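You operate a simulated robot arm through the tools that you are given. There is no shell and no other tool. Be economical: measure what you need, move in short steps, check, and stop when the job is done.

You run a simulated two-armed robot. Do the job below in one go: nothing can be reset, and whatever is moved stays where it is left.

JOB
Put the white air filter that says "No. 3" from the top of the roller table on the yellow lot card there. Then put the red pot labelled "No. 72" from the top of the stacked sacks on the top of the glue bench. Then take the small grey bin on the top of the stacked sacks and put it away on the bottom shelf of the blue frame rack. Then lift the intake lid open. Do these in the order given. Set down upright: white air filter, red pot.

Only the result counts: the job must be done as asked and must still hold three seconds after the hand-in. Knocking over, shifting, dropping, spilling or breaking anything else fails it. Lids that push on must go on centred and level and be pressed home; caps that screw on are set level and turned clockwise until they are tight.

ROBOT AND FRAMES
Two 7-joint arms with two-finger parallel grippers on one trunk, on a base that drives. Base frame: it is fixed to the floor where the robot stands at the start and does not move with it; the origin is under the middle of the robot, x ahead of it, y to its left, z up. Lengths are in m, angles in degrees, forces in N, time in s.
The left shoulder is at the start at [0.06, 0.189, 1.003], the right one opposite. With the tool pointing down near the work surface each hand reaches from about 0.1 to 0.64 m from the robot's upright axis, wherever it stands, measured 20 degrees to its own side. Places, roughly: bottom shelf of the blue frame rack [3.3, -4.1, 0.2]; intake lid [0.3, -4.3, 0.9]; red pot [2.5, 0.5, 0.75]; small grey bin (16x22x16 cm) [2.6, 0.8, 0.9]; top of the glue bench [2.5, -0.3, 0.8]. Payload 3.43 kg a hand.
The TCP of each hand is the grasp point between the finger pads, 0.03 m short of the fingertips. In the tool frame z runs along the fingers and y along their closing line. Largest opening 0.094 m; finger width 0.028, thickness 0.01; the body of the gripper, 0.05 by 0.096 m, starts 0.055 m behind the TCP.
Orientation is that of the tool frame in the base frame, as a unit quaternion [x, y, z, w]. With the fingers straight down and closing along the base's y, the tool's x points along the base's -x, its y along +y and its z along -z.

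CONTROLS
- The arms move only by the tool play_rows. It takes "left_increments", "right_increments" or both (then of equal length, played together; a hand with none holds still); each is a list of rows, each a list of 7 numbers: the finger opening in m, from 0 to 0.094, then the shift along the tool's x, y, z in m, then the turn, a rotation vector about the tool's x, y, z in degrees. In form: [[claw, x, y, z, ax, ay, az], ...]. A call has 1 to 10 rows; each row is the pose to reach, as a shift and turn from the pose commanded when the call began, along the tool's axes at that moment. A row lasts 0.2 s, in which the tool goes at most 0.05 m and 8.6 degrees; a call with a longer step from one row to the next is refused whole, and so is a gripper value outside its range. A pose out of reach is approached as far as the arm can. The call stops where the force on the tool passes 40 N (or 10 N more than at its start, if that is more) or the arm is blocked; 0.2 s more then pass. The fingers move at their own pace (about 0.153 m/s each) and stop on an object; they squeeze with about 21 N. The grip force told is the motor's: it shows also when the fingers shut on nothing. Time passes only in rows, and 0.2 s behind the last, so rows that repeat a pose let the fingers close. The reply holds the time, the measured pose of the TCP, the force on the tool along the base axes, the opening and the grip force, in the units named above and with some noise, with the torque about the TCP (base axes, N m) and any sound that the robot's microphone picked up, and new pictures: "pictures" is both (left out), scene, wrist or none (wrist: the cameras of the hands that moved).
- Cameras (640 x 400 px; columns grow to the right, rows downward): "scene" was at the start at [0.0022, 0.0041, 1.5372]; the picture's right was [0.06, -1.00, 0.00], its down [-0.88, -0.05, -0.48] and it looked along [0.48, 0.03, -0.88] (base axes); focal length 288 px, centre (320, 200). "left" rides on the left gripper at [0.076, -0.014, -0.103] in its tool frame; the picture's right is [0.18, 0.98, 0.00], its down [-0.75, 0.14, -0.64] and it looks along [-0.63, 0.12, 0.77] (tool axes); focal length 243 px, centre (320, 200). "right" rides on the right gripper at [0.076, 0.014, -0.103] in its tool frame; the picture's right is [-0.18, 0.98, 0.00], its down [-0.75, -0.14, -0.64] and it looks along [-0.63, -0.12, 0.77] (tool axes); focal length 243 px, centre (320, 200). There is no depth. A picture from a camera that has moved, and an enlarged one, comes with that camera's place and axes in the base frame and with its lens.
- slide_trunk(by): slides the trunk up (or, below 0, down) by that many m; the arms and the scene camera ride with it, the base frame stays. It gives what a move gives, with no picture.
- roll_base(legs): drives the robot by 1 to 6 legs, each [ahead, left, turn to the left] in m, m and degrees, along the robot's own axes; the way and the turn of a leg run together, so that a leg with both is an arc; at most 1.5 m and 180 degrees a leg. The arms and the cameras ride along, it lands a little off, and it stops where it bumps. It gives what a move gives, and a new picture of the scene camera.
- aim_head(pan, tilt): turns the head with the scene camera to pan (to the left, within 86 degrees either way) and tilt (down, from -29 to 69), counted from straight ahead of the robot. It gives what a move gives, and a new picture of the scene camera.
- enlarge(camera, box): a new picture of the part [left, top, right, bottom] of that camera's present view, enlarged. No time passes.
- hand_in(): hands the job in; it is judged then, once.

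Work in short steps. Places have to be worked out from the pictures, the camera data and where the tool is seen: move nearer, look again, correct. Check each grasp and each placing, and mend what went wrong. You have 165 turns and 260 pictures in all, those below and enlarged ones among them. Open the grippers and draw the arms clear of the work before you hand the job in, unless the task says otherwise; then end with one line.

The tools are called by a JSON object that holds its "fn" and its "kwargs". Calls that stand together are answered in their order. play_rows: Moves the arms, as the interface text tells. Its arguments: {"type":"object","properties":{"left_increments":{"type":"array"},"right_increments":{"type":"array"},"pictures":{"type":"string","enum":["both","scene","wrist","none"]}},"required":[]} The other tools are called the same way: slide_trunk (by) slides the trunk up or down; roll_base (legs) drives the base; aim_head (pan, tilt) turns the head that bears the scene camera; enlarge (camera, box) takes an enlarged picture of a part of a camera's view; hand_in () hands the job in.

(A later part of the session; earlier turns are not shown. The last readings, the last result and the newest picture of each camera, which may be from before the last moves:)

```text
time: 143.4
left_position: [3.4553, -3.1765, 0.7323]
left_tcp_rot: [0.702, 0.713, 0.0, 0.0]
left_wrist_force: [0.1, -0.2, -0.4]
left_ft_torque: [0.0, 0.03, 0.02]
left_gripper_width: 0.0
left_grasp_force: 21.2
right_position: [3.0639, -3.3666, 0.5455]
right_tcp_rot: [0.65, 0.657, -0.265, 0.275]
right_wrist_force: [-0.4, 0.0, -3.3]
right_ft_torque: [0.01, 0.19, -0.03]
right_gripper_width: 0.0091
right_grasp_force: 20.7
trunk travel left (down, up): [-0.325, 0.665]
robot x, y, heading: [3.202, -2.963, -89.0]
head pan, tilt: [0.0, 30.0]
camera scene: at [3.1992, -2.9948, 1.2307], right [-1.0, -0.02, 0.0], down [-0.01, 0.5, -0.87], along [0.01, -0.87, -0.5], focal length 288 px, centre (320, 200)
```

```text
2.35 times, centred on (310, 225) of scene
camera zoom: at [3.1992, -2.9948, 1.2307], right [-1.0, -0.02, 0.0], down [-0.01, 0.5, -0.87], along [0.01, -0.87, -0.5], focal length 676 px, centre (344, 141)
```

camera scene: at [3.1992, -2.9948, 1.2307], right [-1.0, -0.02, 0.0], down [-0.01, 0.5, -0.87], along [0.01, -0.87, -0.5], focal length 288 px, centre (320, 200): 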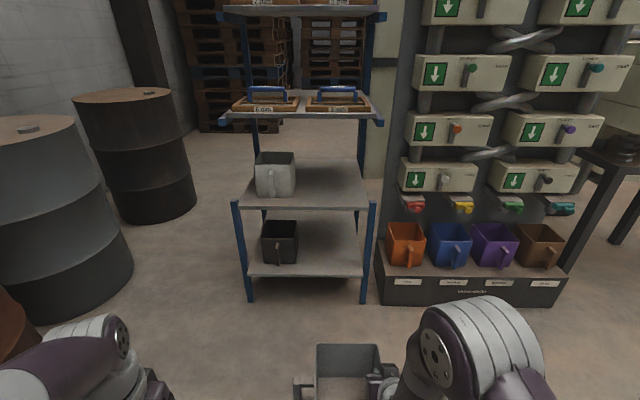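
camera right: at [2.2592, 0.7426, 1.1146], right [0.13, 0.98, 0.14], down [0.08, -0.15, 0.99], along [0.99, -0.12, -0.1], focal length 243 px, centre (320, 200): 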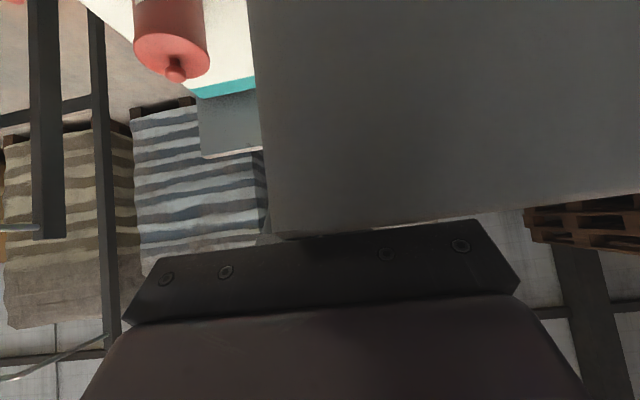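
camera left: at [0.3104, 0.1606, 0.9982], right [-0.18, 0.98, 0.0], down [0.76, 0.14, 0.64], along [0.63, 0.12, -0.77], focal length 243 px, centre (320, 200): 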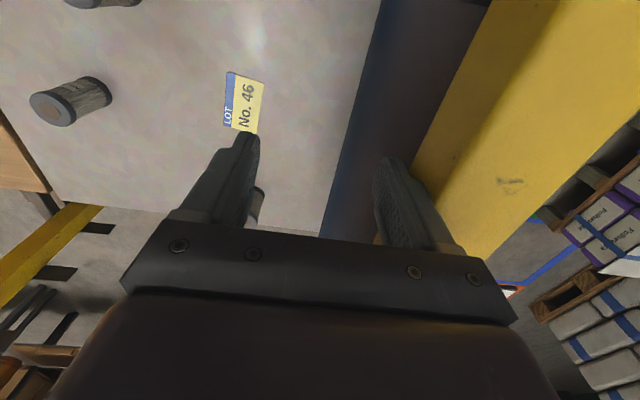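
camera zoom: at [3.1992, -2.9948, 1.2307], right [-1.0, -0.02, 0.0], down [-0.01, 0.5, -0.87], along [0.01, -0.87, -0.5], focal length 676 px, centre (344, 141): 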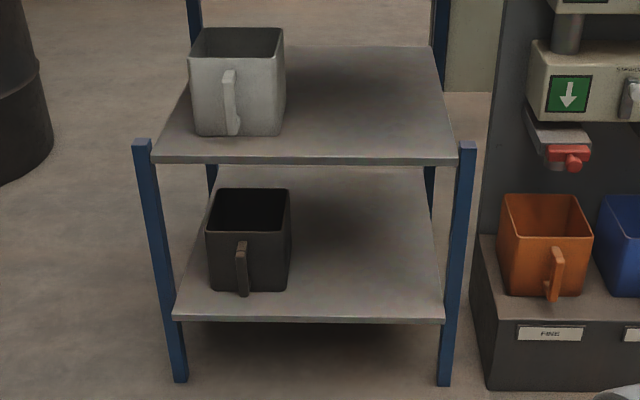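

Measured: bottom shelf z≈0.20, front edge y≈-4.045, right post's inner face x≈3.01, black bin's right side x≈3.33, upper shelf underside 0.575. The hand should go to x≈3.085. I lower the bin to TCP z≈0.39, then drive to just in front of the shelf.

{"fn": "play_rows", "kwargs": {"right_increments": [[0.0, 0.028, 0, 0.028, 0, 0, 0], [0.0, 0.056, 0, 0.056, 0, 0, 0], [0.0, 0.084, 0, 0.084, 0, 0, 0], [0.0, 0.11, 0, 0.11, 0, 0, 0], [0.0, 0.11, 0, 0.11, 0, 0, 0]], "pictures": "none"}}

{"fn": "roll_base", "kwargs": {"legs": [[0.5, 0.009, 0]]}}

{"fn": "aim_head", "kwargs": {"pan": 0, "tilt": 48}}

```text
time: 144.6
left_position: [3.4553, -3.1752, 0.7326]
left_tcp_rot: [0.702, 0.712, 0.0, 0.0]
left_wrist_force: [0.1, 0.1, -0.5]
left_ft_torque: [0.0, 0.04, 0.03]
left_gripper_width: 0.0
left_grasp_force: 20.9
right_position: [3.0679, -3.3695, 0.389]
right_tcp_rot: [0.65, 0.658, -0.264, 0.274]
right_wrist_force: [-0.1, 0.6, -2.3]
right_ft_torque: [-0.02, 0.18, 0.01]
right_gripper_width: 0.0091
right_grasp_force: 20.8
trunk travel left (down, up): [-0.325, 0.665]
robot x, y, heading: [3.199, -2.96, -89.1]
head pan, tilt: [0.0, 30.0]
```

```text
time: 147.5
left_position: [3.4722, -3.6678, 0.7321]
left_tcp_rot: [0.702, 0.712, 0.0, 0.001]
left_wrist_force: [-0.1, 0.0, -0.2]
left_ft_torque: [-0.01, 0.01, -0.04]
left_gripper_width: 0.0
left_grasp_force: 21.1
right_position: [3.0856, -3.8597, 0.3888]
right_tcp_rot: [0.649, 0.658, -0.264, 0.276]
right_wrist_force: [0.0, -0.5, -2.7]
right_ft_torque: [-0.04, 0.17, -0.01]
right_gripper_width: 0.0093
right_grasp_force: 21.0
trunk travel left (down, up): [-0.325, 0.665]
robot x, y, heading: [3.216, -3.4574, -88.8]
head pan, tilt: [0.0, 30.0]
camera scene: at [3.2163, -3.4869, 1.2307], right [-1.0, -0.02, 0.0], down [-0.01, 0.5, -0.87], along [0.01, -0.87, -0.5], focal length 288 px, centre (320, 200)
```

scene: 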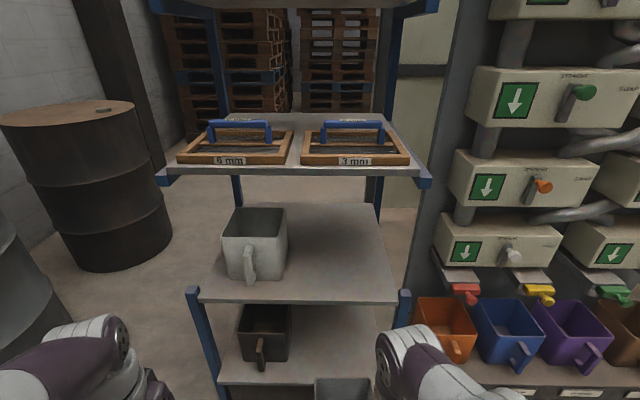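

```text
time: 148.3
left_position: [3.4718, -3.6682, 0.7321]
left_tcp_rot: [0.701, 0.713, 0.0, -0.001]
left_wrist_force: [-0.5, 0.4, 0.1]
left_ft_torque: [0.02, -0.01, -0.03]
left_gripper_width: 0.0
left_grasp_force: 20.2
right_position: [3.0852, -3.86, 0.3891]
right_tcp_rot: [0.65, 0.658, -0.264, 0.275]
right_wrist_force: [0.5, 0.2, -2.4]
right_ft_torque: [-0.03, 0.17, -0.02]
right_gripper_width: 0.0091
right_grasp_force: 20.9
trunk travel left (down, up): [-0.325, 0.665]
robot x, y, heading: [3.2204, -3.4548, -89.1]
head pan, tilt: [0.0, 48.0]
camera scene: at [3.2161, -3.475, 1.204], right [-1.0, -0.02, 0.0], down [-0.01, 0.74, -0.67], along [0.01, -0.67, -0.74], focal length 288 px, centre (320, 200)
```

scene: 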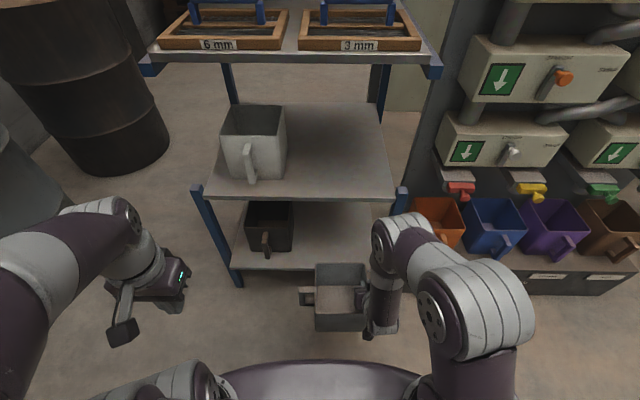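

I look closely at the right arm's shape relative to the rack before going in.

{"fn": "enlarge", "kwargs": {"camera": "scene", "box": [290, 170, 550, 345]}}

{"fn": "enlarge", "kwargs": {"camera": "left", "box": [0, 0, 640, 400]}}

{"fn": "enlarge", "kwargs": {"camera": "right", "box": [0, 0, 640, 400]}}

```text
2.29 times, centred on (420, 258) of scene
camera zoom: at [3.2161, -3.475, 1.204], right [-1.0, -0.02, 0.0], down [-0.01, 0.74, -0.67], along [0.01, -0.67, -0.74], focal length 657 px, centre (91, 69)
```

zoom: 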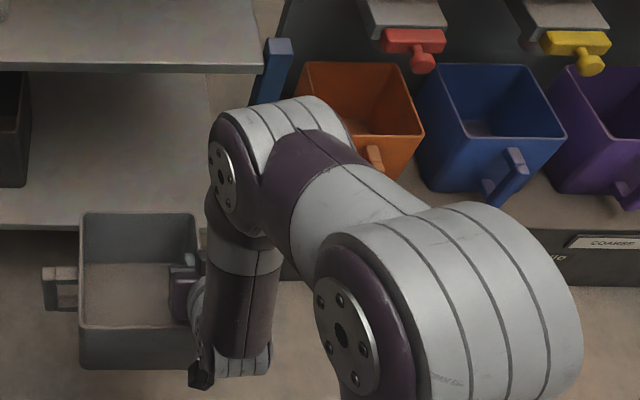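

```text
1.00 times, centred on (320, 200) of left
camera zoom: at [3.4575, -3.5919, 0.8356], right [0.98, 0.2, 0.0], down [0.15, -0.75, 0.64], along [0.13, -0.63, -0.77], focal length 243 px, centre (320, 200)
```

zoom: 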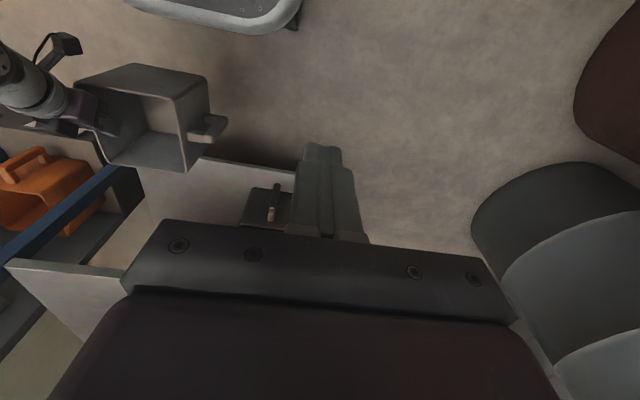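

```text
1.00 times, centred on (320, 200) of right
camera zoom: at [3.096, -3.7334, 0.4088], right [0.98, -0.11, 0.14], down [-0.15, -0.09, 0.99], along [-0.1, -0.99, -0.1], focal length 243 px, centre (320, 200)
```

zoom: 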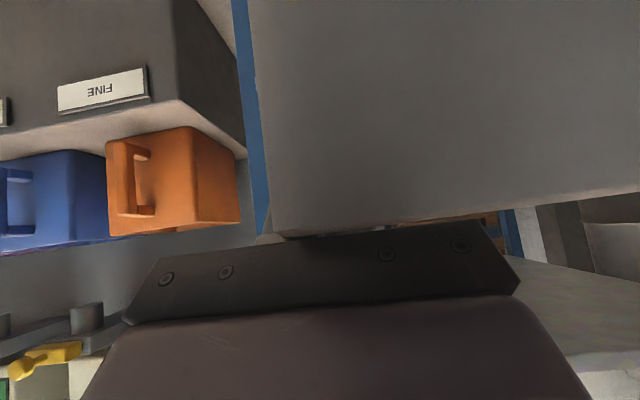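

The elbow rides high above the hand at about y -3.78, so I'll mostly extend the arm rather than drive. First a 0.10 m drive, then a check of the entry.

{"fn": "roll_base", "kwargs": {"legs": [[0.1, 0, -0.5]]}}

{"fn": "enlarge", "kwargs": {"camera": "left", "box": [0, 0, 320, 300]}}

{"fn": "enlarge", "kwargs": {"camera": "right", "box": [0, 0, 640, 400]}}

```text
time: 149.4
left_position: [3.4714, -3.771, 0.7328]
left_tcp_rot: [0.704, 0.711, 0.0, 0.0]
left_wrist_force: [-0.7, 0.6, 0.2]
left_ft_torque: [0.01, 0.03, -0.02]
left_gripper_width: 0.0001
left_grasp_force: 21.0
right_position: [3.0826, -3.9613, 0.3889]
right_tcp_rot: [0.652, 0.656, -0.264, 0.274]
right_wrist_force: [0.4, 0.3, -2.2]
right_ft_torque: [-0.03, 0.2, 0.01]
right_gripper_width: 0.0094
right_grasp_force: 20.9
trunk travel left (down, up): [-0.325, 0.665]
robot x, y, heading: [3.2211, -3.5569, -89.4]
head pan, tilt: [0.0, 48.0]
camera scene: at [3.2173, -3.5776, 1.2039], right [-1.0, -0.01, 0.0], down [-0.01, 0.74, -0.67], along [0.01, -0.67, -0.74], focal length 288 px, centre (320, 200)
```

scene: 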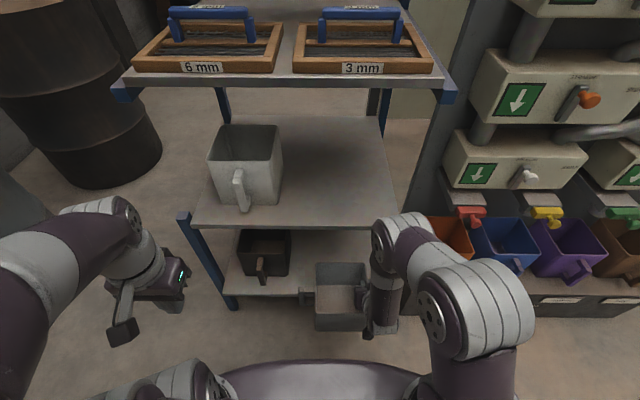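

```text
1.33 times, centred on (160, 150) of left
camera zoom: at [3.4579, -3.696, 0.8355], right [0.98, 0.19, 0.0], down [0.15, -0.75, 0.64], along [0.12, -0.63, -0.77], focal length 324 px, centre (533, 267)
```

zoom: 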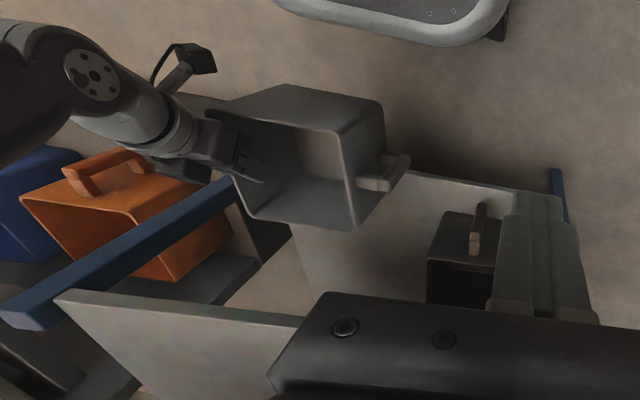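

```text
1.00 times, centred on (320, 200) of right
camera zoom: at [3.0955, -3.8348, 0.4086], right [0.98, -0.12, 0.14], down [-0.15, -0.08, 0.98], along [-0.11, -0.99, -0.1], focal length 243 px, centre (320, 200)
```

zoom: 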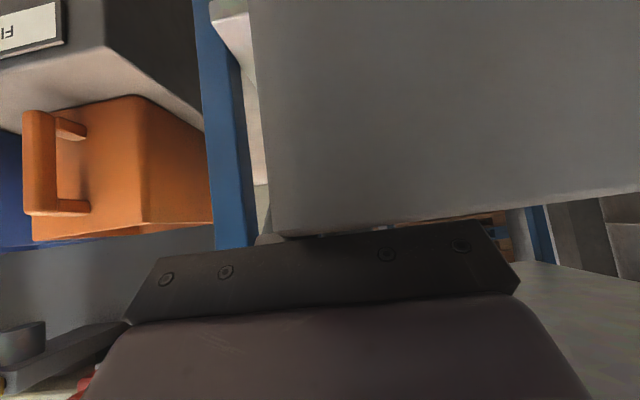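

Clearances look good: about 3 cm to the post on the right and 3 cm from the handle to the black bin. I extend the arm forward in steps into the bay.

{"fn": "play_rows", "kwargs": {"right_increments": [[0.0, -0.02, 0, 0.02, 0, 0, 0], [0.0, -0.045, 0, 0.045, 0, 0, 0], [0.0, -0.07, 0, 0.07, 0, 0, 0]]}}

{"fn": "enlarge", "kwargs": {"camera": "left", "box": [0, 0, 320, 300]}}

```text
time: 150.2
left_position: [3.4723, -3.772, 0.7324]
left_tcp_rot: [0.703, 0.711, 0.0, 0.0]
left_wrist_force: [-0.5, 0.1, -0.7]
left_ft_torque: [-0.03, -0.01, 0.0]
left_gripper_width: 0.0
left_grasp_force: 20.6
right_position: [3.0825, -4.0615, 0.3901]
right_tcp_rot: [0.652, 0.656, -0.264, 0.274]
right_wrist_force: [-0.3, 0.9, -2.1]
right_ft_torque: [-0.01, 0.21, 0.02]
right_gripper_width: 0.009
right_grasp_force: 21.0
trunk travel left (down, up): [-0.325, 0.665]
robot x, y, heading: [3.2201, -3.5589, -89.3]
head pan, tilt: [0.0, 48.0]
camera scene: at [3.2173, -3.5771, 1.2039], right [-1.0, -0.01, 0.0], down [-0.01, 0.74, -0.67], along [0.01, -0.67, -0.74], focal length 288 px, centre (320, 200)
camera right: at [3.0949, -3.9351, 0.4096], right [0.98, -0.12, 0.14], down [-0.15, -0.08, 0.98], along [-0.11, -0.99, -0.1], focal length 243 px, centre (320, 200)
```

scene: 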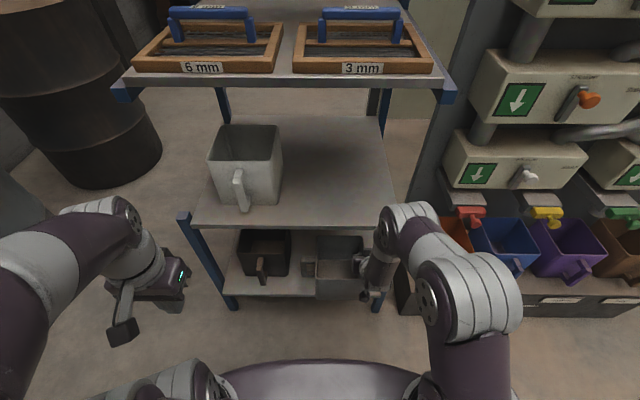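
right: 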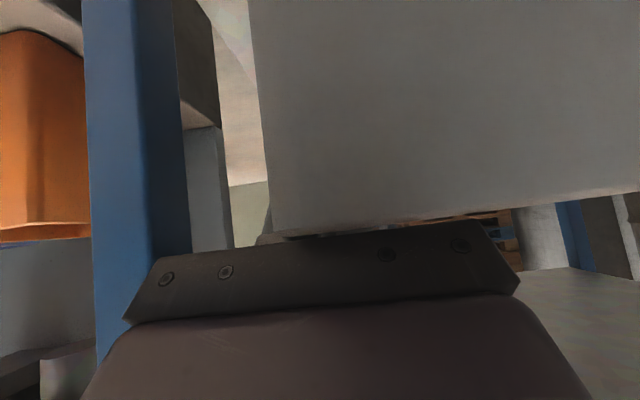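

```text
1.33 times, centred on (160, 150) of left
camera zoom: at [3.4579, -3.6957, 0.8355], right [0.98, 0.19, 0.0], down [0.15, -0.75, 0.64], along [0.12, -0.63, -0.77], focal length 324 px, centre (533, 267)
```

zoom: 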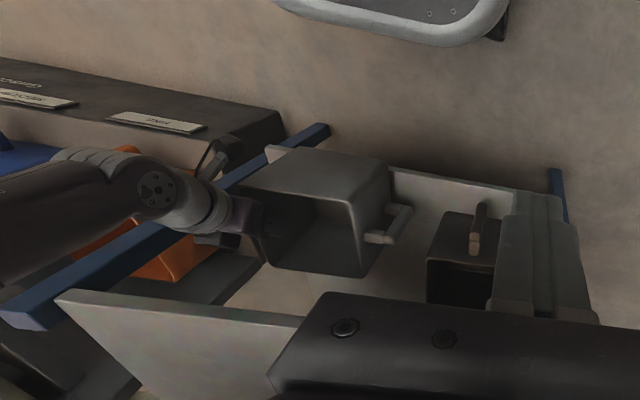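

The right post is only about 1 cm from the gripper body, so I shift 1 cm left, then continue 8 cm forward.

{"fn": "play_rows", "kwargs": {"right_increments": [[0.0, 0, 0.01, 0, 0, 0, 0], [0.0, -0.018, 0.01, 0.018, 0, 0, 0], [0.0, -0.036, 0.01, 0.036, 0, 0, 0], [0.0, -0.055, 0.01, 0.055, 0, 0, 0]]}}

{"fn": "enlarge", "kwargs": {"camera": "left", "box": [0, 0, 320, 300]}}

```text
time: 151.2
left_position: [3.4722, -3.7718, 0.7325]
left_tcp_rot: [0.703, 0.711, 0.0, 0.0]
left_wrist_force: [0.2, -0.5, 0.1]
left_ft_torque: [0.01, 0.03, 0.02]
left_gripper_width: 0.0
left_grasp_force: 21.2
right_position: [3.0938, -4.139, 0.387]
right_tcp_rot: [0.652, 0.656, -0.264, 0.274]
right_wrist_force: [-0.7, -0.6, -1.8]
right_ft_torque: [0.01, 0.19, 0.0]
right_gripper_width: 0.0094
right_grasp_force: 21.3
trunk travel left (down, up): [-0.325, 0.665]
robot x, y, heading: [3.2187, -3.5634, -89.5]
head pan, tilt: [0.0, 48.0]
camera scene: at [3.2173, -3.5772, 1.2039], right [-1.0, -0.01, 0.0], down [-0.01, 0.74, -0.67], along [0.01, -0.67, -0.74], focal length 288 px, centre (320, 200)
camera right: at [3.107, -4.0131, 0.4073], right [0.98, -0.12, 0.14], down [-0.15, -0.09, 0.98], along [-0.11, -0.99, -0.1], focal length 243 px, centre (320, 200)
```

scene: 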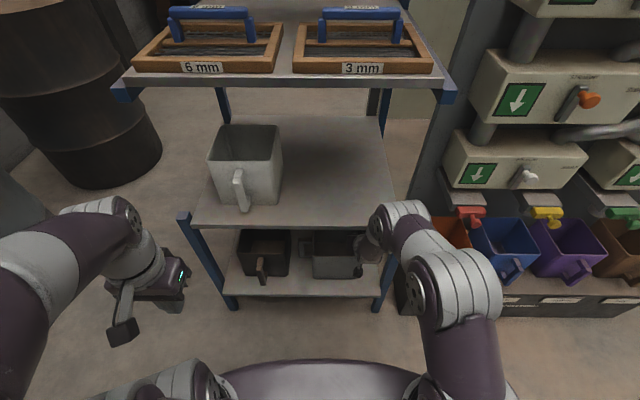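
right: 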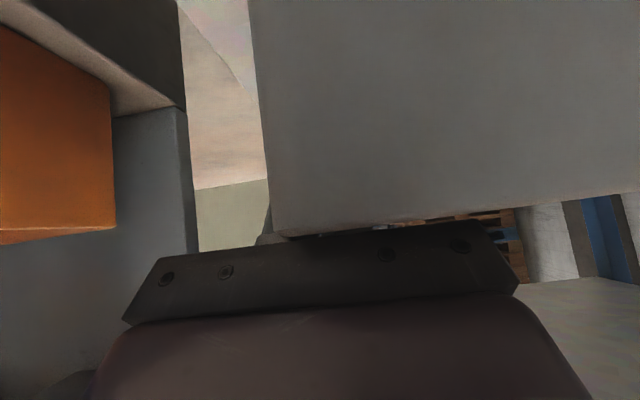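

```text
1.33 times, centred on (160, 150) of left
camera zoom: at [3.4579, -3.6957, 0.8355], right [0.98, 0.19, 0.0], down [0.15, -0.75, 0.64], along [0.12, -0.63, -0.77], focal length 324 px, centre (533, 267)
```

zoom: 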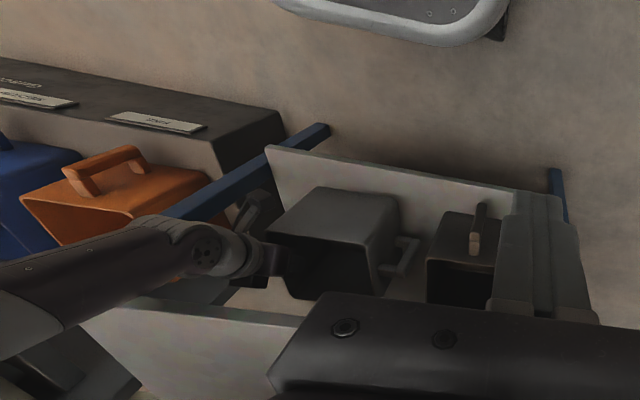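

The bin is over the shelf. I go 2 cm deeper and start lowering in small steps.

{"fn": "play_rows", "kwargs": {"right_increments": [[0.0, -0.0141, 0, 0.0141, 0, 0, 0], [0.0, -0.0106, 0, 0.0177, 0, 0, 0], [0.0, -0.007, 0, 0.0212, 0, 0, 0], [0.0, -0.0035, 0, 0.0247, 0, 0, 0], [0.0, 0.0, 0, 0.0283, 0, 0, 0]], "pictures": "none"}}

```text
time: 152.4
left_position: [3.4724, -3.7678, 0.734]
left_tcp_rot: [0.704, 0.71, -0.002, 0.001]
left_wrist_force: [0.2, -0.5, -1.3]
left_ft_torque: [0.0, 0.03, 0.0]
left_gripper_width: 0.0
left_grasp_force: 20.8
right_position: [3.0959, -4.1594, 0.3781]
right_tcp_rot: [0.649, 0.654, -0.271, 0.28]
right_wrist_force: [-0.5, 13.0, 32.7]
right_ft_torque: [2.64, 0.35, -0.1]
right_gripper_width: 0.0094
right_grasp_force: 20.8
trunk travel left (down, up): [-0.325, 0.665]
robot x, y, heading: [3.2199, -3.5615, -89.6]
head pan, tilt: [0.0, 48.0]
stopped in row 5 (right hand): the force on the tool passed its limit (the readings are from after the stop); the commanded pose is now the measured one
```

There is contact with 33 N at TCP z 0.378. I look to see whether it is the bin on the shelf.

{"fn": "enlarge", "kwargs": {"camera": "left", "box": [80, 60, 320, 240]}}

{"fn": "enlarge", "kwargs": {"camera": "scene", "box": [220, 190, 460, 340]}}

{"fn": "enlarge", "kwargs": {"camera": "right", "box": [0, 0, 640, 400]}}

```text
2.22 times, centred on (200, 150) of left
camera zoom: at [3.4585, -3.691, 0.8366], right [0.98, 0.19, 0.0], down [0.15, -0.75, 0.65], along [0.12, -0.63, -0.76], focal length 539 px, centre (587, 311)
```

zoom: 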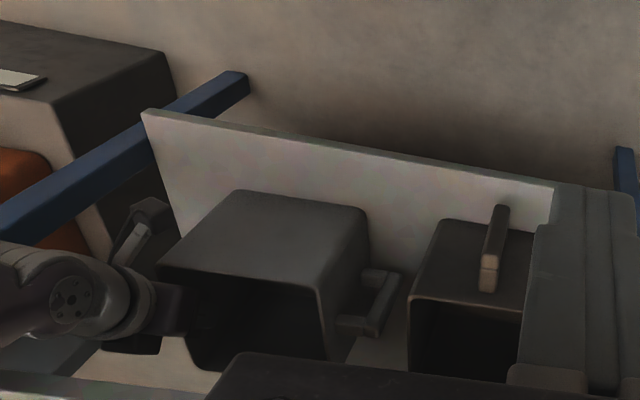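

```text
2.67 times, centred on (340, 265) of scene
camera zoom: at [3.2183, -3.57, 1.2045], right [-1.0, -0.01, 0.0], down [-0.01, 0.74, -0.67], along [0.01, -0.67, -0.74], focal length 767 px, centre (267, 27)
```

zoom: 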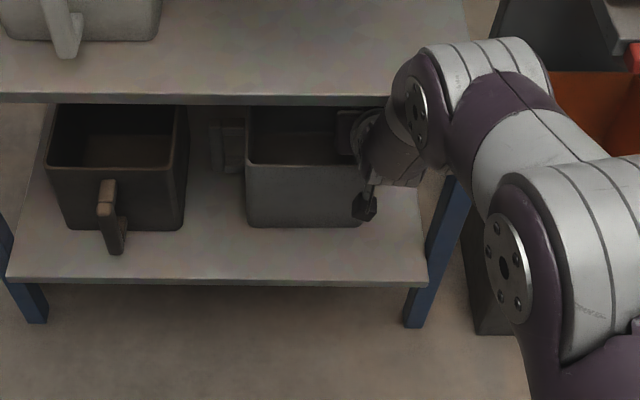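

```text
1.00 times, centred on (320, 200) of right
camera zoom: at [3.1082, -4.0337, 0.3965], right [0.98, -0.12, 0.14], down [-0.15, -0.07, 0.99], along [-0.11, -0.99, -0.08], focal length 243 px, centre (320, 200)
```

zoom: 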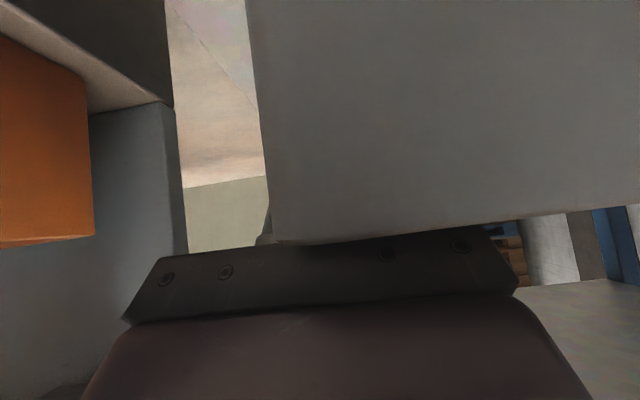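

The bin base lines up with the black bin's base and sits well inside the shelf edge, so this is shelf contact. I ease off, open the fingers slightly, and retreat along the tool axis.

{"fn": "play_rows", "kwargs": {"right_increments": [[0.0, -0.0015, 0, -0.0015, 0, 0, 0], [0.035, -0.0015, 0, -0.0015, 0, 0, 0], [0.035, -0.0015, 0, -0.0015, 0, 0, 0], [0.035, -0.0015, 0, -0.0015, 0, 0, 0]], "pictures": "scene"}}

{"fn": "enlarge", "kwargs": {"camera": "scene", "box": [220, 190, 460, 340]}}

```text
time: 153.3
left_position: [3.4725, -3.7674, 0.7327]
left_tcp_rot: [0.704, 0.71, -0.001, 0.001]
left_wrist_force: [-0.6, -0.6, -0.2]
left_ft_torque: [0.01, -0.01, 0.01]
left_gripper_width: 0.0001
left_grasp_force: 21.2
right_position: [3.0956, -4.1597, 0.3796]
right_tcp_rot: [0.65, 0.653, -0.27, 0.28]
right_wrist_force: [1.8, 0.8, 31.1]
right_ft_torque: [1.77, 0.09, -0.09]
right_gripper_width: 0.0349
right_grasp_force: 0.1
trunk travel left (down, up): [-0.325, 0.665]
robot x, y, heading: [3.2236, -3.5578, -89.3]
head pan, tilt: [0.0, 48.0]
stopped in row 4 (right hand): the force on the tool passed its limit (the readings are from after the stop); the commanded pose is now the measured one
camera scene: at [3.2177, -3.5718, 1.204], right [-1.0, -0.01, 0.0], down [-0.01, 0.74, -0.67], along [0.01, -0.67, -0.74], focal length 288 px, centre (320, 200)
```

scene: 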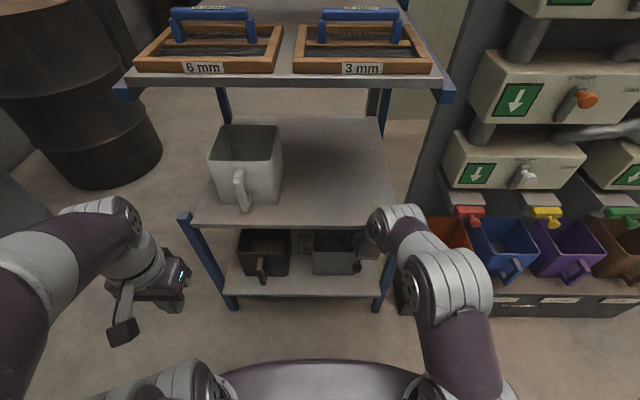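

```text
2.67 times, centred on (340, 265) of scene
camera zoom: at [3.2177, -3.5718, 1.204], right [-1.0, -0.01, 0.0], down [-0.01, 0.74, -0.67], along [0.01, -0.67, -0.74], focal length 767 px, centre (267, 27)
```

zoom: 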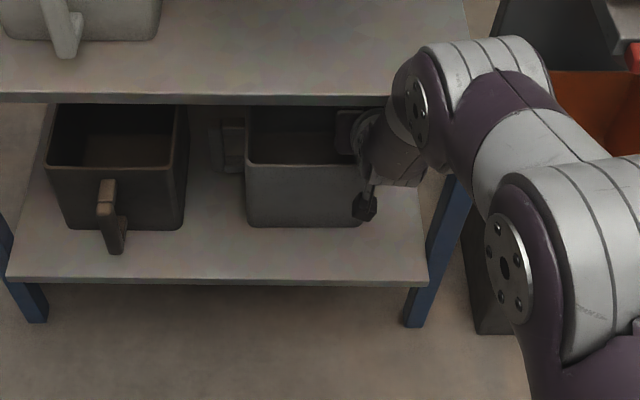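

The remaining force is just the palm resting on the rim, as at the grasp. I retreat along the tool axis.

{"fn": "play_rows", "kwargs": {"right_increments": [[0.035, -0.003, 0, -0.01, 0, 0, 0], [0.035, -0.003, 0, -0.03, 0, 0, 0], [0.035, -0.003, 0, -0.055, 0, 0, 0], [0.035, 0.0, 0, -0.085, 0, 0, 0], [0.035, 0.0, 0, -0.12, 0, 0, 0], [0.035, 0.0, 0, -0.155, 0, 0, 0], [0.035, 0.0, 0, -0.19, 0, 0, 0]]}}

```text
time: 154.9
left_position: [3.4723, -3.7717, 0.7335]
left_tcp_rot: [0.704, 0.71, 0.0, 0.0]
left_wrist_force: [-0.2, 0.1, -0.3]
left_ft_torque: [-0.02, -0.01, 0.0]
left_gripper_width: 0.0
left_grasp_force: 20.9
right_position: [3.0918, -4.0234, 0.5107]
right_tcp_rot: [0.65, 0.654, -0.267, 0.278]
right_wrist_force: [-0.3, -0.7, -0.6]
right_ft_torque: [-0.03, 0.01, 0.0]
right_gripper_width: 0.0349
right_grasp_force: 0.1
trunk travel left (down, up): [-0.325, 0.665]
robot x, y, heading: [3.2176, -3.5571, -89.5]
head pan, tilt: [0.0, 48.0]
camera scene: at [3.2174, -3.5761, 1.2039], right [-1.0, -0.01, 0.0], down [-0.01, 0.74, -0.67], along [0.01, -0.67, -0.74], focal length 288 px, centre (320, 200)
camera right: at [3.1046, -3.8973, 0.5284], right [0.98, -0.12, 0.14], down [-0.15, -0.07, 0.99], along [-0.11, -0.99, -0.09], focal length 243 px, centre (320, 200)
```

scene: 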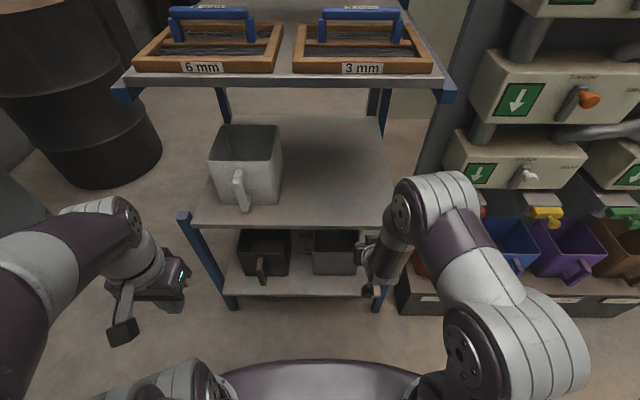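
right: 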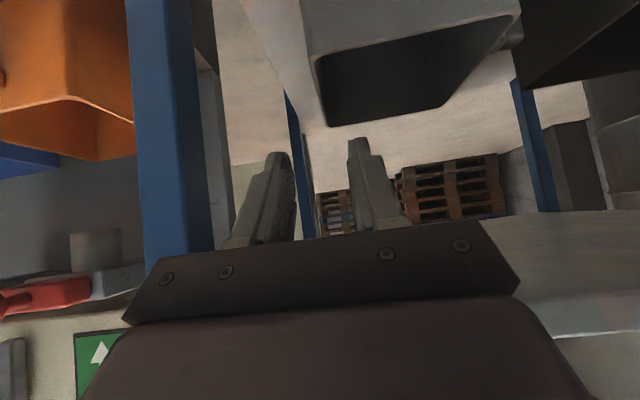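

The bin stands on the bottom shelf. I drive straight back 0.5 m to clear the rack.

{"fn": "roll_base", "kwargs": {"legs": [[-0.5, 0, 0]]}}

{"fn": "aim_head", "kwargs": {"pan": 0, "tilt": 35}}

{"fn": "enlarge", "kwargs": {"camera": "scene", "box": [220, 150, 400, 310]}}

```text
time: 157.8
left_position: [3.4668, -3.2771, 0.7325]
left_tcp_rot: [0.703, 0.712, 0.001, -0.001]
left_wrist_force: [-0.2, 0.4, 0.3]
left_ft_torque: [-0.01, -0.01, 0.01]
left_gripper_width: 0.0001
left_grasp_force: 20.9
right_position: [3.089, -3.5315, 0.5086]
right_tcp_rot: [0.65, 0.654, -0.268, 0.277]
right_wrist_force: [-0.2, 0.2, -0.6]
right_ft_torque: [-0.02, 0.01, 0.02]
right_gripper_width: 0.0352
right_grasp_force: 0.0
trunk travel left (down, up): [-0.325, 0.665]
robot x, y, heading: [3.2137, -3.0657, -89.1]
head pan, tilt: [0.0, 48.0]
camera scene: at [3.212, -3.0833, 1.204], right [-1.0, -0.01, 0.0], down [-0.01, 0.74, -0.67], along [0.01, -0.67, -0.74], focal length 288 px, centre (320, 200)
```

scene: 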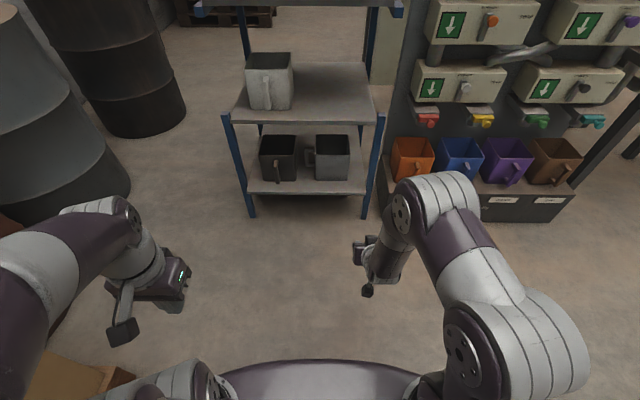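

```text
time: 158.6
left_position: [3.466, -3.2772, 0.7318]
left_tcp_rot: [0.703, 0.711, 0.0, 0.0]
left_wrist_force: [-0.2, 0.3, -0.6]
left_ft_torque: [0.01, 0.01, 0.02]
left_gripper_width: 0.0001
left_grasp_force: 20.6
right_position: [3.0876, -3.5315, 0.5093]
right_tcp_rot: [0.65, 0.655, -0.267, 0.279]
right_wrist_force: [0.3, -0.4, -0.7]
right_ft_torque: [0.02, 0.03, 0.01]
right_gripper_width: 0.035
right_grasp_force: 0.2
trunk travel left (down, up): [-0.325, 0.665]
robot x, y, heading: [3.2155, -3.0641, -89.3]
head pan, tilt: [0.0, 35.0]
camera scene: at [3.2121, -3.0928, 1.2229], right [-1.0, -0.01, 0.0], down [-0.01, 0.57, -0.82], along [0.01, -0.82, -0.57], focal length 288 px, centre (320, 200)
```

scene: 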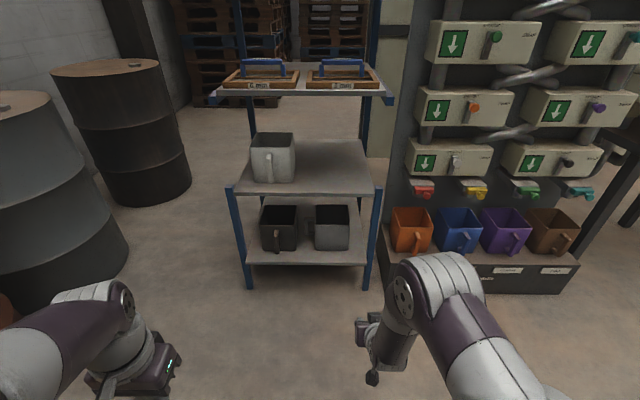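

```text
2.50 times, centred on (310, 230) of scene
camera zoom: at [3.2121, -3.0928, 1.2229], right [-1.0, -0.01, 0.0], down [-0.01, 0.57, -0.82], along [0.01, -0.82, -0.57], focal length 719 px, centre (345, 125)
```

zoom: 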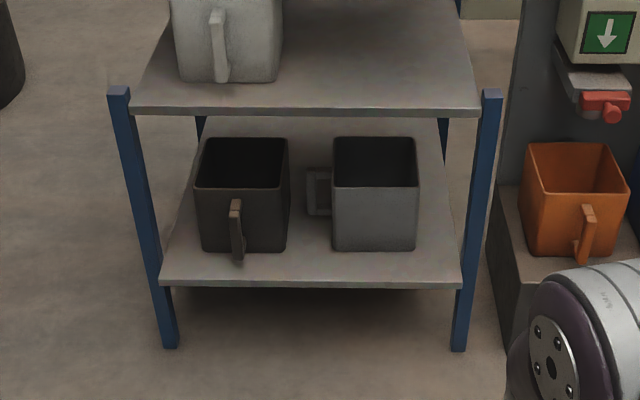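

The bin is safely stowed. Next is the intake lid near (0.3, -4.3, 0.9): I raise the trunk 0.35 m, straighten the right hand, and strafe right.

{"fn": "slide_trunk", "kwargs": {"by": 0.4}}

{"fn": "play_rows", "kwargs": {"right_increments": [[0.035, 0.02, 0, -0.02, 0, 7.5, 0], [0.035, 0.04, 0, -0.04, 0, 15, 0], [0.035, 0.06, 0, -0.06, 0, 22.5, 0], [0.035, 0.08, 0, -0.08, 0, 30, 0], [0.035, 0.09, 0, -0.09, 0, 37.5, 0], [0.035, 0.1, 0, -0.1, 0, 45, 0]], "pictures": "none"}}

{"fn": "roll_base", "kwargs": {"legs": [[0, -0.9, 0], [0, -0.8, 0]]}}

{"fn": "aim_head", "kwargs": {"pan": -40, "tilt": 25}}

```text
time: 162.4
left_position: [3.4663, -3.2765, 1.1335]
left_tcp_rot: [0.703, 0.711, 0.0, 0.0]
left_wrist_force: [-1.2, -0.1, -0.5]
left_ft_torque: [-0.02, 0.02, 0.02]
left_gripper_width: 0.0
left_grasp_force: 21.1
right_position: [3.0883, -3.5329, 0.9097]
right_tcp_rot: [0.65, 0.655, -0.268, 0.278]
right_wrist_force: [0.2, 0.0, -0.5]
right_ft_torque: [-0.01, -0.01, -0.04]
right_gripper_width: 0.0351
right_grasp_force: 0.1
trunk travel left (down, up): [-0.725, 0.265]
robot x, y, heading: [3.2145, -3.0654, -89.4]
head pan, tilt: [0.0, 35.0]
```

```text
time: 163.8
left_position: [3.4678, -3.2775, 1.133]
left_tcp_rot: [0.703, 0.711, -0.001, -0.002]
left_wrist_force: [0.5, 0.1, 0.1]
left_ft_torque: [-0.01, -0.01, 0.0]
left_gripper_width: 0.0002
left_grasp_force: 21.9
right_position: [3.0865, -3.3956, 0.9116]
right_tcp_rot: [0.703, 0.711, -0.008, 0.016]
right_wrist_force: [0.6, 0.2, -0.2]
right_ft_torque: [-0.01, 0.0, 0.0]
right_gripper_width: 0.035
right_grasp_force: 0.0
right hand out of reach, approached as far as the arm can: row 6
trunk travel left (down, up): [-0.725, 0.265]
robot x, y, heading: [3.2156, -3.0654, -89.3]
head pan, tilt: [0.0, 35.0]
```

```text
time: 172.4
left_position: [1.7692, -3.3106, 1.1328]
left_tcp_rot: [0.697, 0.717, 0.0, 0.0]
left_wrist_force: [-0.3, 0.2, -1.0]
left_ft_torque: [0.01, 0.0, -0.01]
left_gripper_width: 0.0
left_grasp_force: 20.9
right_position: [1.3921, -3.4356, 0.9108]
right_tcp_rot: [0.697, 0.717, -0.01, 0.019]
right_wrist_force: [-0.2, 0.5, 0.1]
right_ft_torque: [-0.01, 0.0, 0.01]
right_gripper_width: 0.035
right_grasp_force: 0.1
trunk travel left (down, up): [-0.725, 0.265]
robot x, y, heading: [1.5155, -3.1016, -88.3]
head pan, tilt: [0.0, 35.0]
camera scene: at [1.5111, -3.1294, 1.623], right [-1.0, -0.03, 0.0], down [-0.02, 0.57, -0.82], along [0.02, -0.82, -0.57], focal length 288 px, centre (320, 200)
```

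scene: 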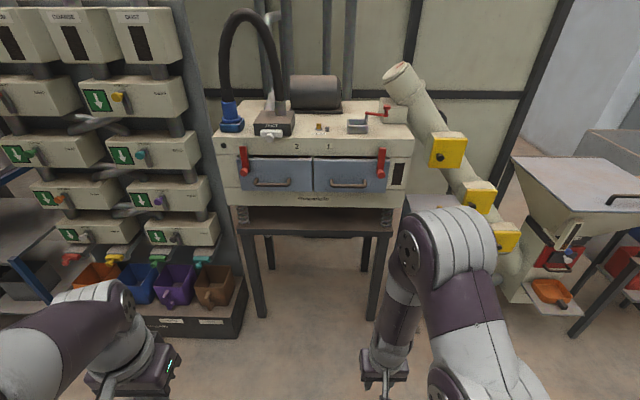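

```text
time: 173.5
left_position: [1.768, -3.3092, 1.1331]
left_tcp_rot: [0.698, 0.717, -0.001, 0.0]
left_wrist_force: [0.7, 0.2, -0.5]
left_ft_torque: [-0.04, 0.0, 0.01]
left_gripper_width: 0.0
left_grasp_force: 21.0
right_position: [1.3907, -3.4351, 0.9104]
right_tcp_rot: [0.697, 0.717, -0.01, 0.019]
right_wrist_force: [1.1, 0.0, -0.5]
right_ft_torque: [0.01, -0.04, 0.0]
right_gripper_width: 0.0349
right_grasp_force: 0.1
trunk travel left (down, up): [-0.725, 0.265]
robot x, y, heading: [1.5159, -3.1051, -88.3]
head pan, tilt: [-40.0, 25.0]
camera scene: at [1.4515, -3.1137, 1.6387], right [-0.78, 0.62, 0.0], down [0.26, 0.33, -0.91], along [-0.56, -0.71, -0.42], focal length 288 px, centre (320, 200)
```

scene: 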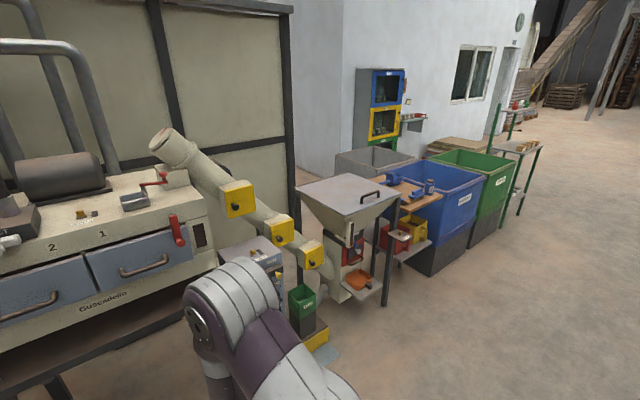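

I enlarge the intake hopper and its lid.

{"fn": "enlarge", "kwargs": {"camera": "scene", "box": [280, 150, 440, 310]}}

```text
2.50 times, centred on (360, 230) of scene
camera zoom: at [1.4515, -3.1137, 1.6387], right [-0.78, 0.62, 0.0], down [0.26, 0.33, -0.91], along [-0.56, -0.71, -0.42], focal length 719 px, centre (220, 125)
```

zoom: 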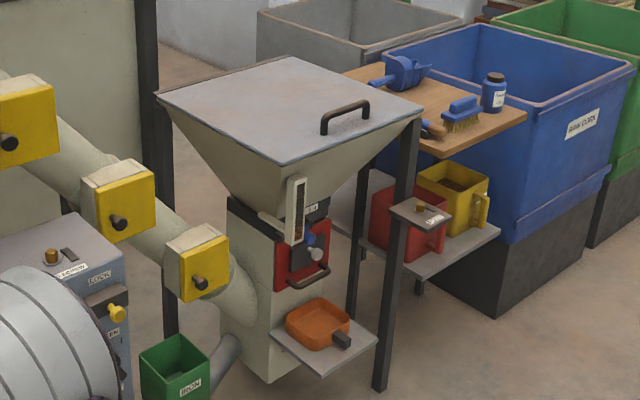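

The lid spans x≈0–0.48, y -4.1 to -4.61, z≈0.9, hinged at the back, with a bar handle along x at about (0.23, -4.17). I move 0.3 m ahead, straighten, then strafe right in front of it.

{"fn": "roll_base", "kwargs": {"legs": [[0.3, 0, -1.7], [0, -0.6, 0], [0, -0.59, 0]]}}

{"fn": "aim_head", "kwargs": {"pan": 0, "tilt": 40}}

```text
time: 181.5
left_position: [0.5734, -3.6117, 1.1328]
left_tcp_rot: [0.713, 0.701, 0.001, 0.0]
left_wrist_force: [-0.7, -0.7, -0.3]
left_ft_torque: [-0.02, 0.02, 0.01]
left_gripper_width: 0.0
left_grasp_force: 20.8
right_position: [0.1897, -3.7194, 0.9129]
right_tcp_rot: [0.713, 0.701, -0.01, 0.019]
right_wrist_force: [0.0, 0.5, 0.8]
right_ft_torque: [-0.02, -0.01, -0.07]
right_gripper_width: 0.035
right_grasp_force: 0.1
trunk travel left (down, up): [-0.725, 0.265]
robot x, y, heading: [0.3271, -3.394, -91.2]
head pan, tilt: [-40.0, 25.0]
camera scene: at [0.2648, -3.401, 1.6387], right [-0.76, 0.66, 0.0], down [0.28, 0.32, -0.91], along [-0.59, -0.68, -0.42], focal length 288 px, centre (320, 200)
```

scene: 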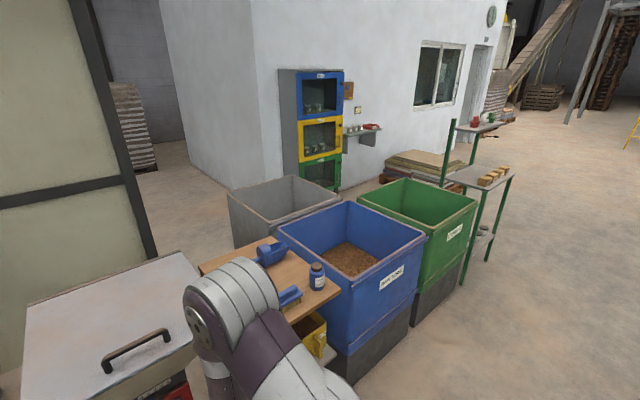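

```text
time: 182.6
left_position: [0.5734, -3.6104, 1.1331]
left_tcp_rot: [0.713, 0.701, 0.0, 0.0]
left_wrist_force: [0.6, -0.1, -0.2]
left_ft_torque: [-0.01, 0.01, 0.03]
left_gripper_width: 0.0
left_grasp_force: 21.2
right_position: [0.1905, -3.7188, 0.9106]
right_tcp_rot: [0.713, 0.701, -0.011, 0.02]
right_wrist_force: [-0.4, 0.1, 0.1]
right_ft_torque: [-0.01, 0.02, 0.01]
right_gripper_width: 0.0353
right_grasp_force: 0.0
trunk travel left (down, up): [-0.725, 0.265]
robot x, y, heading: [0.325, -3.3891, -91.0]
head pan, tilt: [0.0, 40.0]
camera scene: at [0.3236, -3.4164, 1.6154], right [-1.0, 0.02, 0.0], down [0.01, 0.64, -0.77], along [-0.01, -0.77, -0.64], focal length 288 px, centre (320, 200)
```

scene: 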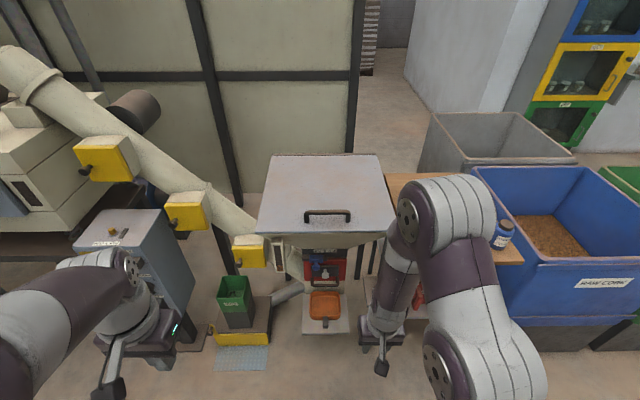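

The lid's front edge is at y≈-4.10, with the handle bar at (0.288, -4.155, 0.945). I plan to hook closed fingers under the bar and follow the arc. I move closer and look with the wrist camera.

{"fn": "roll_base", "kwargs": {"legs": [[0.25, 0.04, 1.0]]}}

{"fn": "enlarge", "kwargs": {"camera": "scene", "box": [230, 160, 430, 300]}}

{"fn": "enlarge", "kwargs": {"camera": "right", "box": [0, 0, 640, 400]}}

```text
time: 184.4
left_position: [0.6169, -3.8592, 1.1324]
left_tcp_rot: [0.706, 0.709, 0.0, 0.0]
left_wrist_force: [0.0, 0.1, -0.1]
left_ft_torque: [-0.03, 0.03, 0.04]
left_gripper_width: 0.0
left_grasp_force: 20.8
right_position: [0.2363, -3.9745, 0.912]
right_tcp_rot: [0.706, 0.708, -0.01, 0.02]
right_wrist_force: [-0.8, -0.4, -0.2]
right_ft_torque: [0.0, 0.01, 0.0]
right_gripper_width: 0.0348
right_grasp_force: 0.0
trunk travel left (down, up): [-0.725, 0.265]
robot x, y, heading: [0.3677, -3.6463, -89.7]
head pan, tilt: [0.0, 40.0]
camera scene: at [0.3638, -3.6697, 1.6154], right [-1.0, 0.0, 0.0], down [0.0, 0.64, -0.77], along [0.0, -0.77, -0.64], focal length 288 px, centre (320, 200)
```

scene: 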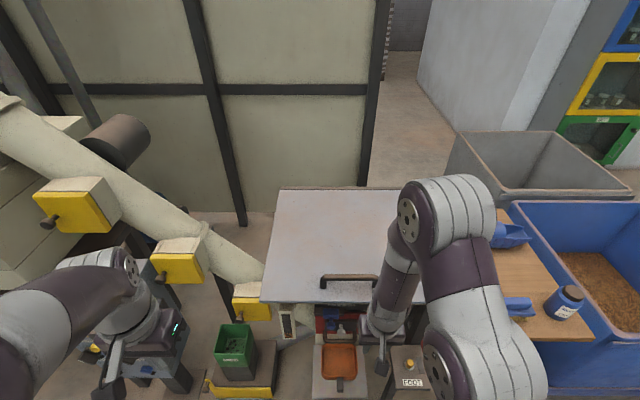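

```text
2.86 times, centred on (330, 230) of scene
camera zoom: at [0.3638, -3.6697, 1.6154], right [-1.0, 0.0, 0.0], down [0.0, 0.64, -0.77], along [0.0, -0.77, -0.64], focal length 821 px, centre (291, 114)
```

zoom: 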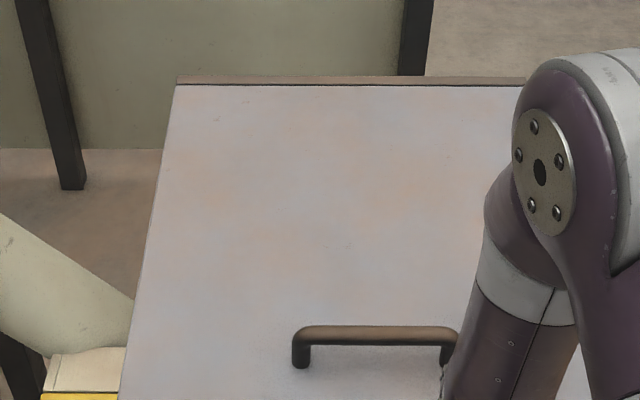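

```text
1.00 times, centred on (320, 200) of right
camera zoom: at [0.2484, -3.8948, 1.0115], right [0.98, -0.18, 0.02], down [-0.15, -0.73, 0.67], along [-0.11, -0.66, -0.74], focal length 243 px, centre (320, 200)
```

zoom: 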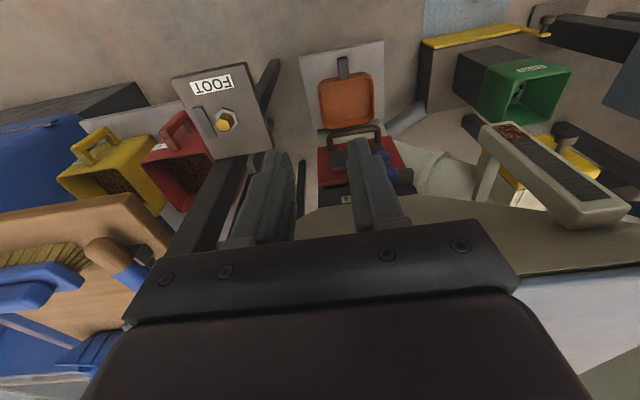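

Triangulated: lid top z≈0.901, bar at y≈-4.135, z≈0.956 (gap about 4.5 cm), x 0.206–0.362. I back the base 0.1 m for room, close the right fingers and pitch the hand to horizontal, pointing at the handle.

{"fn": "roll_base", "kwargs": {"legs": [[-0.1, 0, 0]]}}

{"fn": "play_rows", "kwargs": {"right_increments": [[0.0, -0.02, 0, -0.02, 0, -7.5, 0], [0.0, -0.04, 0, -0.04, 0, -15, 0], [0.0, -0.06, 0, -0.06, 0, -22.5, 0], [0.0, -0.08, 0, -0.08, 0, -30, 0], [0.0, -0.1, 0, -0.1, 0, -37.5, 0], [0.0, -0.12, 0, -0.11, 0, -45, 0], [0.0, -0.13, 0, -0.11, 0, -52, 0], [0.0, -0.14, 0, -0.11, 0, -60, 0], [0.0, -0.15, 0, -0.11, 0, -68, 0], [0.0, -0.15, 0, -0.11, 0, -75, 0]]}}

```text
time: 185.6
left_position: [0.6176, -3.7612, 1.1323]
left_tcp_rot: [0.706, 0.708, 0.0, 0.0]
left_wrist_force: [0.7, 0.3, -0.5]
left_ft_torque: [0.03, -0.03, 0.0]
left_gripper_width: 0.0002
left_grasp_force: 21.7
right_position: [0.2353, -3.8759, 0.9109]
right_tcp_rot: [0.705, 0.708, -0.01, 0.019]
right_wrist_force: [0.8, -0.1, -0.1]
right_ft_torque: [-0.03, -0.02, -0.04]
right_gripper_width: 0.0351
right_grasp_force: 0.1
trunk travel left (down, up): [-0.725, 0.265]
robot x, y, heading: [0.3647, -3.5466, -89.8]
head pan, tilt: [0.0, 40.0]
camera scene: at [0.3634, -3.5711, 1.6154], right [-1.0, -0.01, 0.0], down [0.0, 0.64, -0.77], along [0.0, -0.77, -0.64], focal length 288 px, centre (320, 200)
```

scene: 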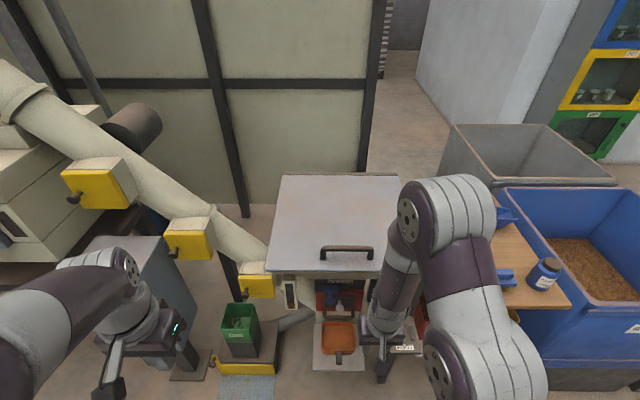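

```text
time: 187.8
left_position: [0.6172, -3.7619, 1.1314]
left_tcp_rot: [0.705, 0.709, -0.001, 0.0]
left_wrist_force: [-1.1, -0.7, -0.2]
left_ft_torque: [0.01, 0.01, 0.01]
left_gripper_width: 0.0
left_grasp_force: 21.5
right_position: [0.2362, -4.0227, 1.0275]
right_tcp_rot: [0.553, 0.55, -0.438, 0.447]
right_wrist_force: [0.4, -0.7, 0.3]
right_ft_torque: [0.0, 0.0, 0.02]
right_gripper_width: 0.0001
right_grasp_force: 20.9
trunk travel left (down, up): [-0.725, 0.265]
robot x, y, heading: [0.3649, -3.5484, -89.9]
head pan, tilt: [0.0, 40.0]
camera scene: at [0.3634, -3.5716, 1.6154], right [-1.0, -0.01, 0.0], down [0.0, 0.64, -0.77], along [0.0, -0.77, -0.64], focal length 288 px, centre (320, 200)
camera right: at [0.2493, -3.906, 0.9764], right [0.98, -0.03, 0.19], down [-0.15, 0.46, 0.87], along [-0.12, -0.89, 0.45], focal length 243 px, centre (320, 200)
```

scene: 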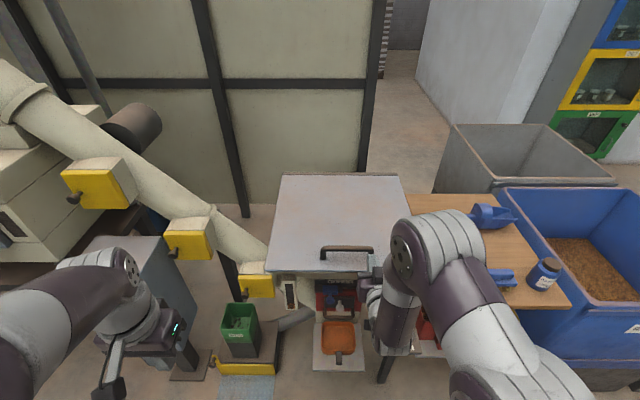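
right: 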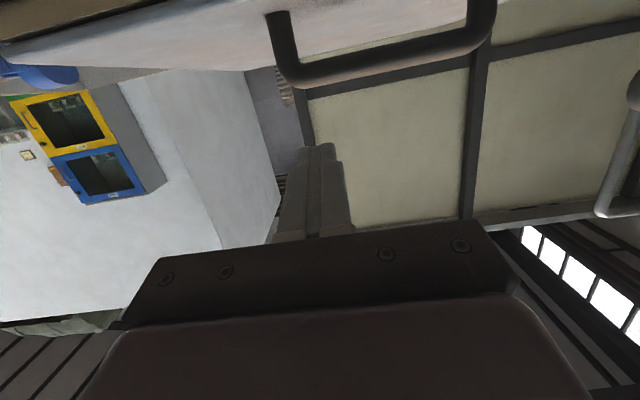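

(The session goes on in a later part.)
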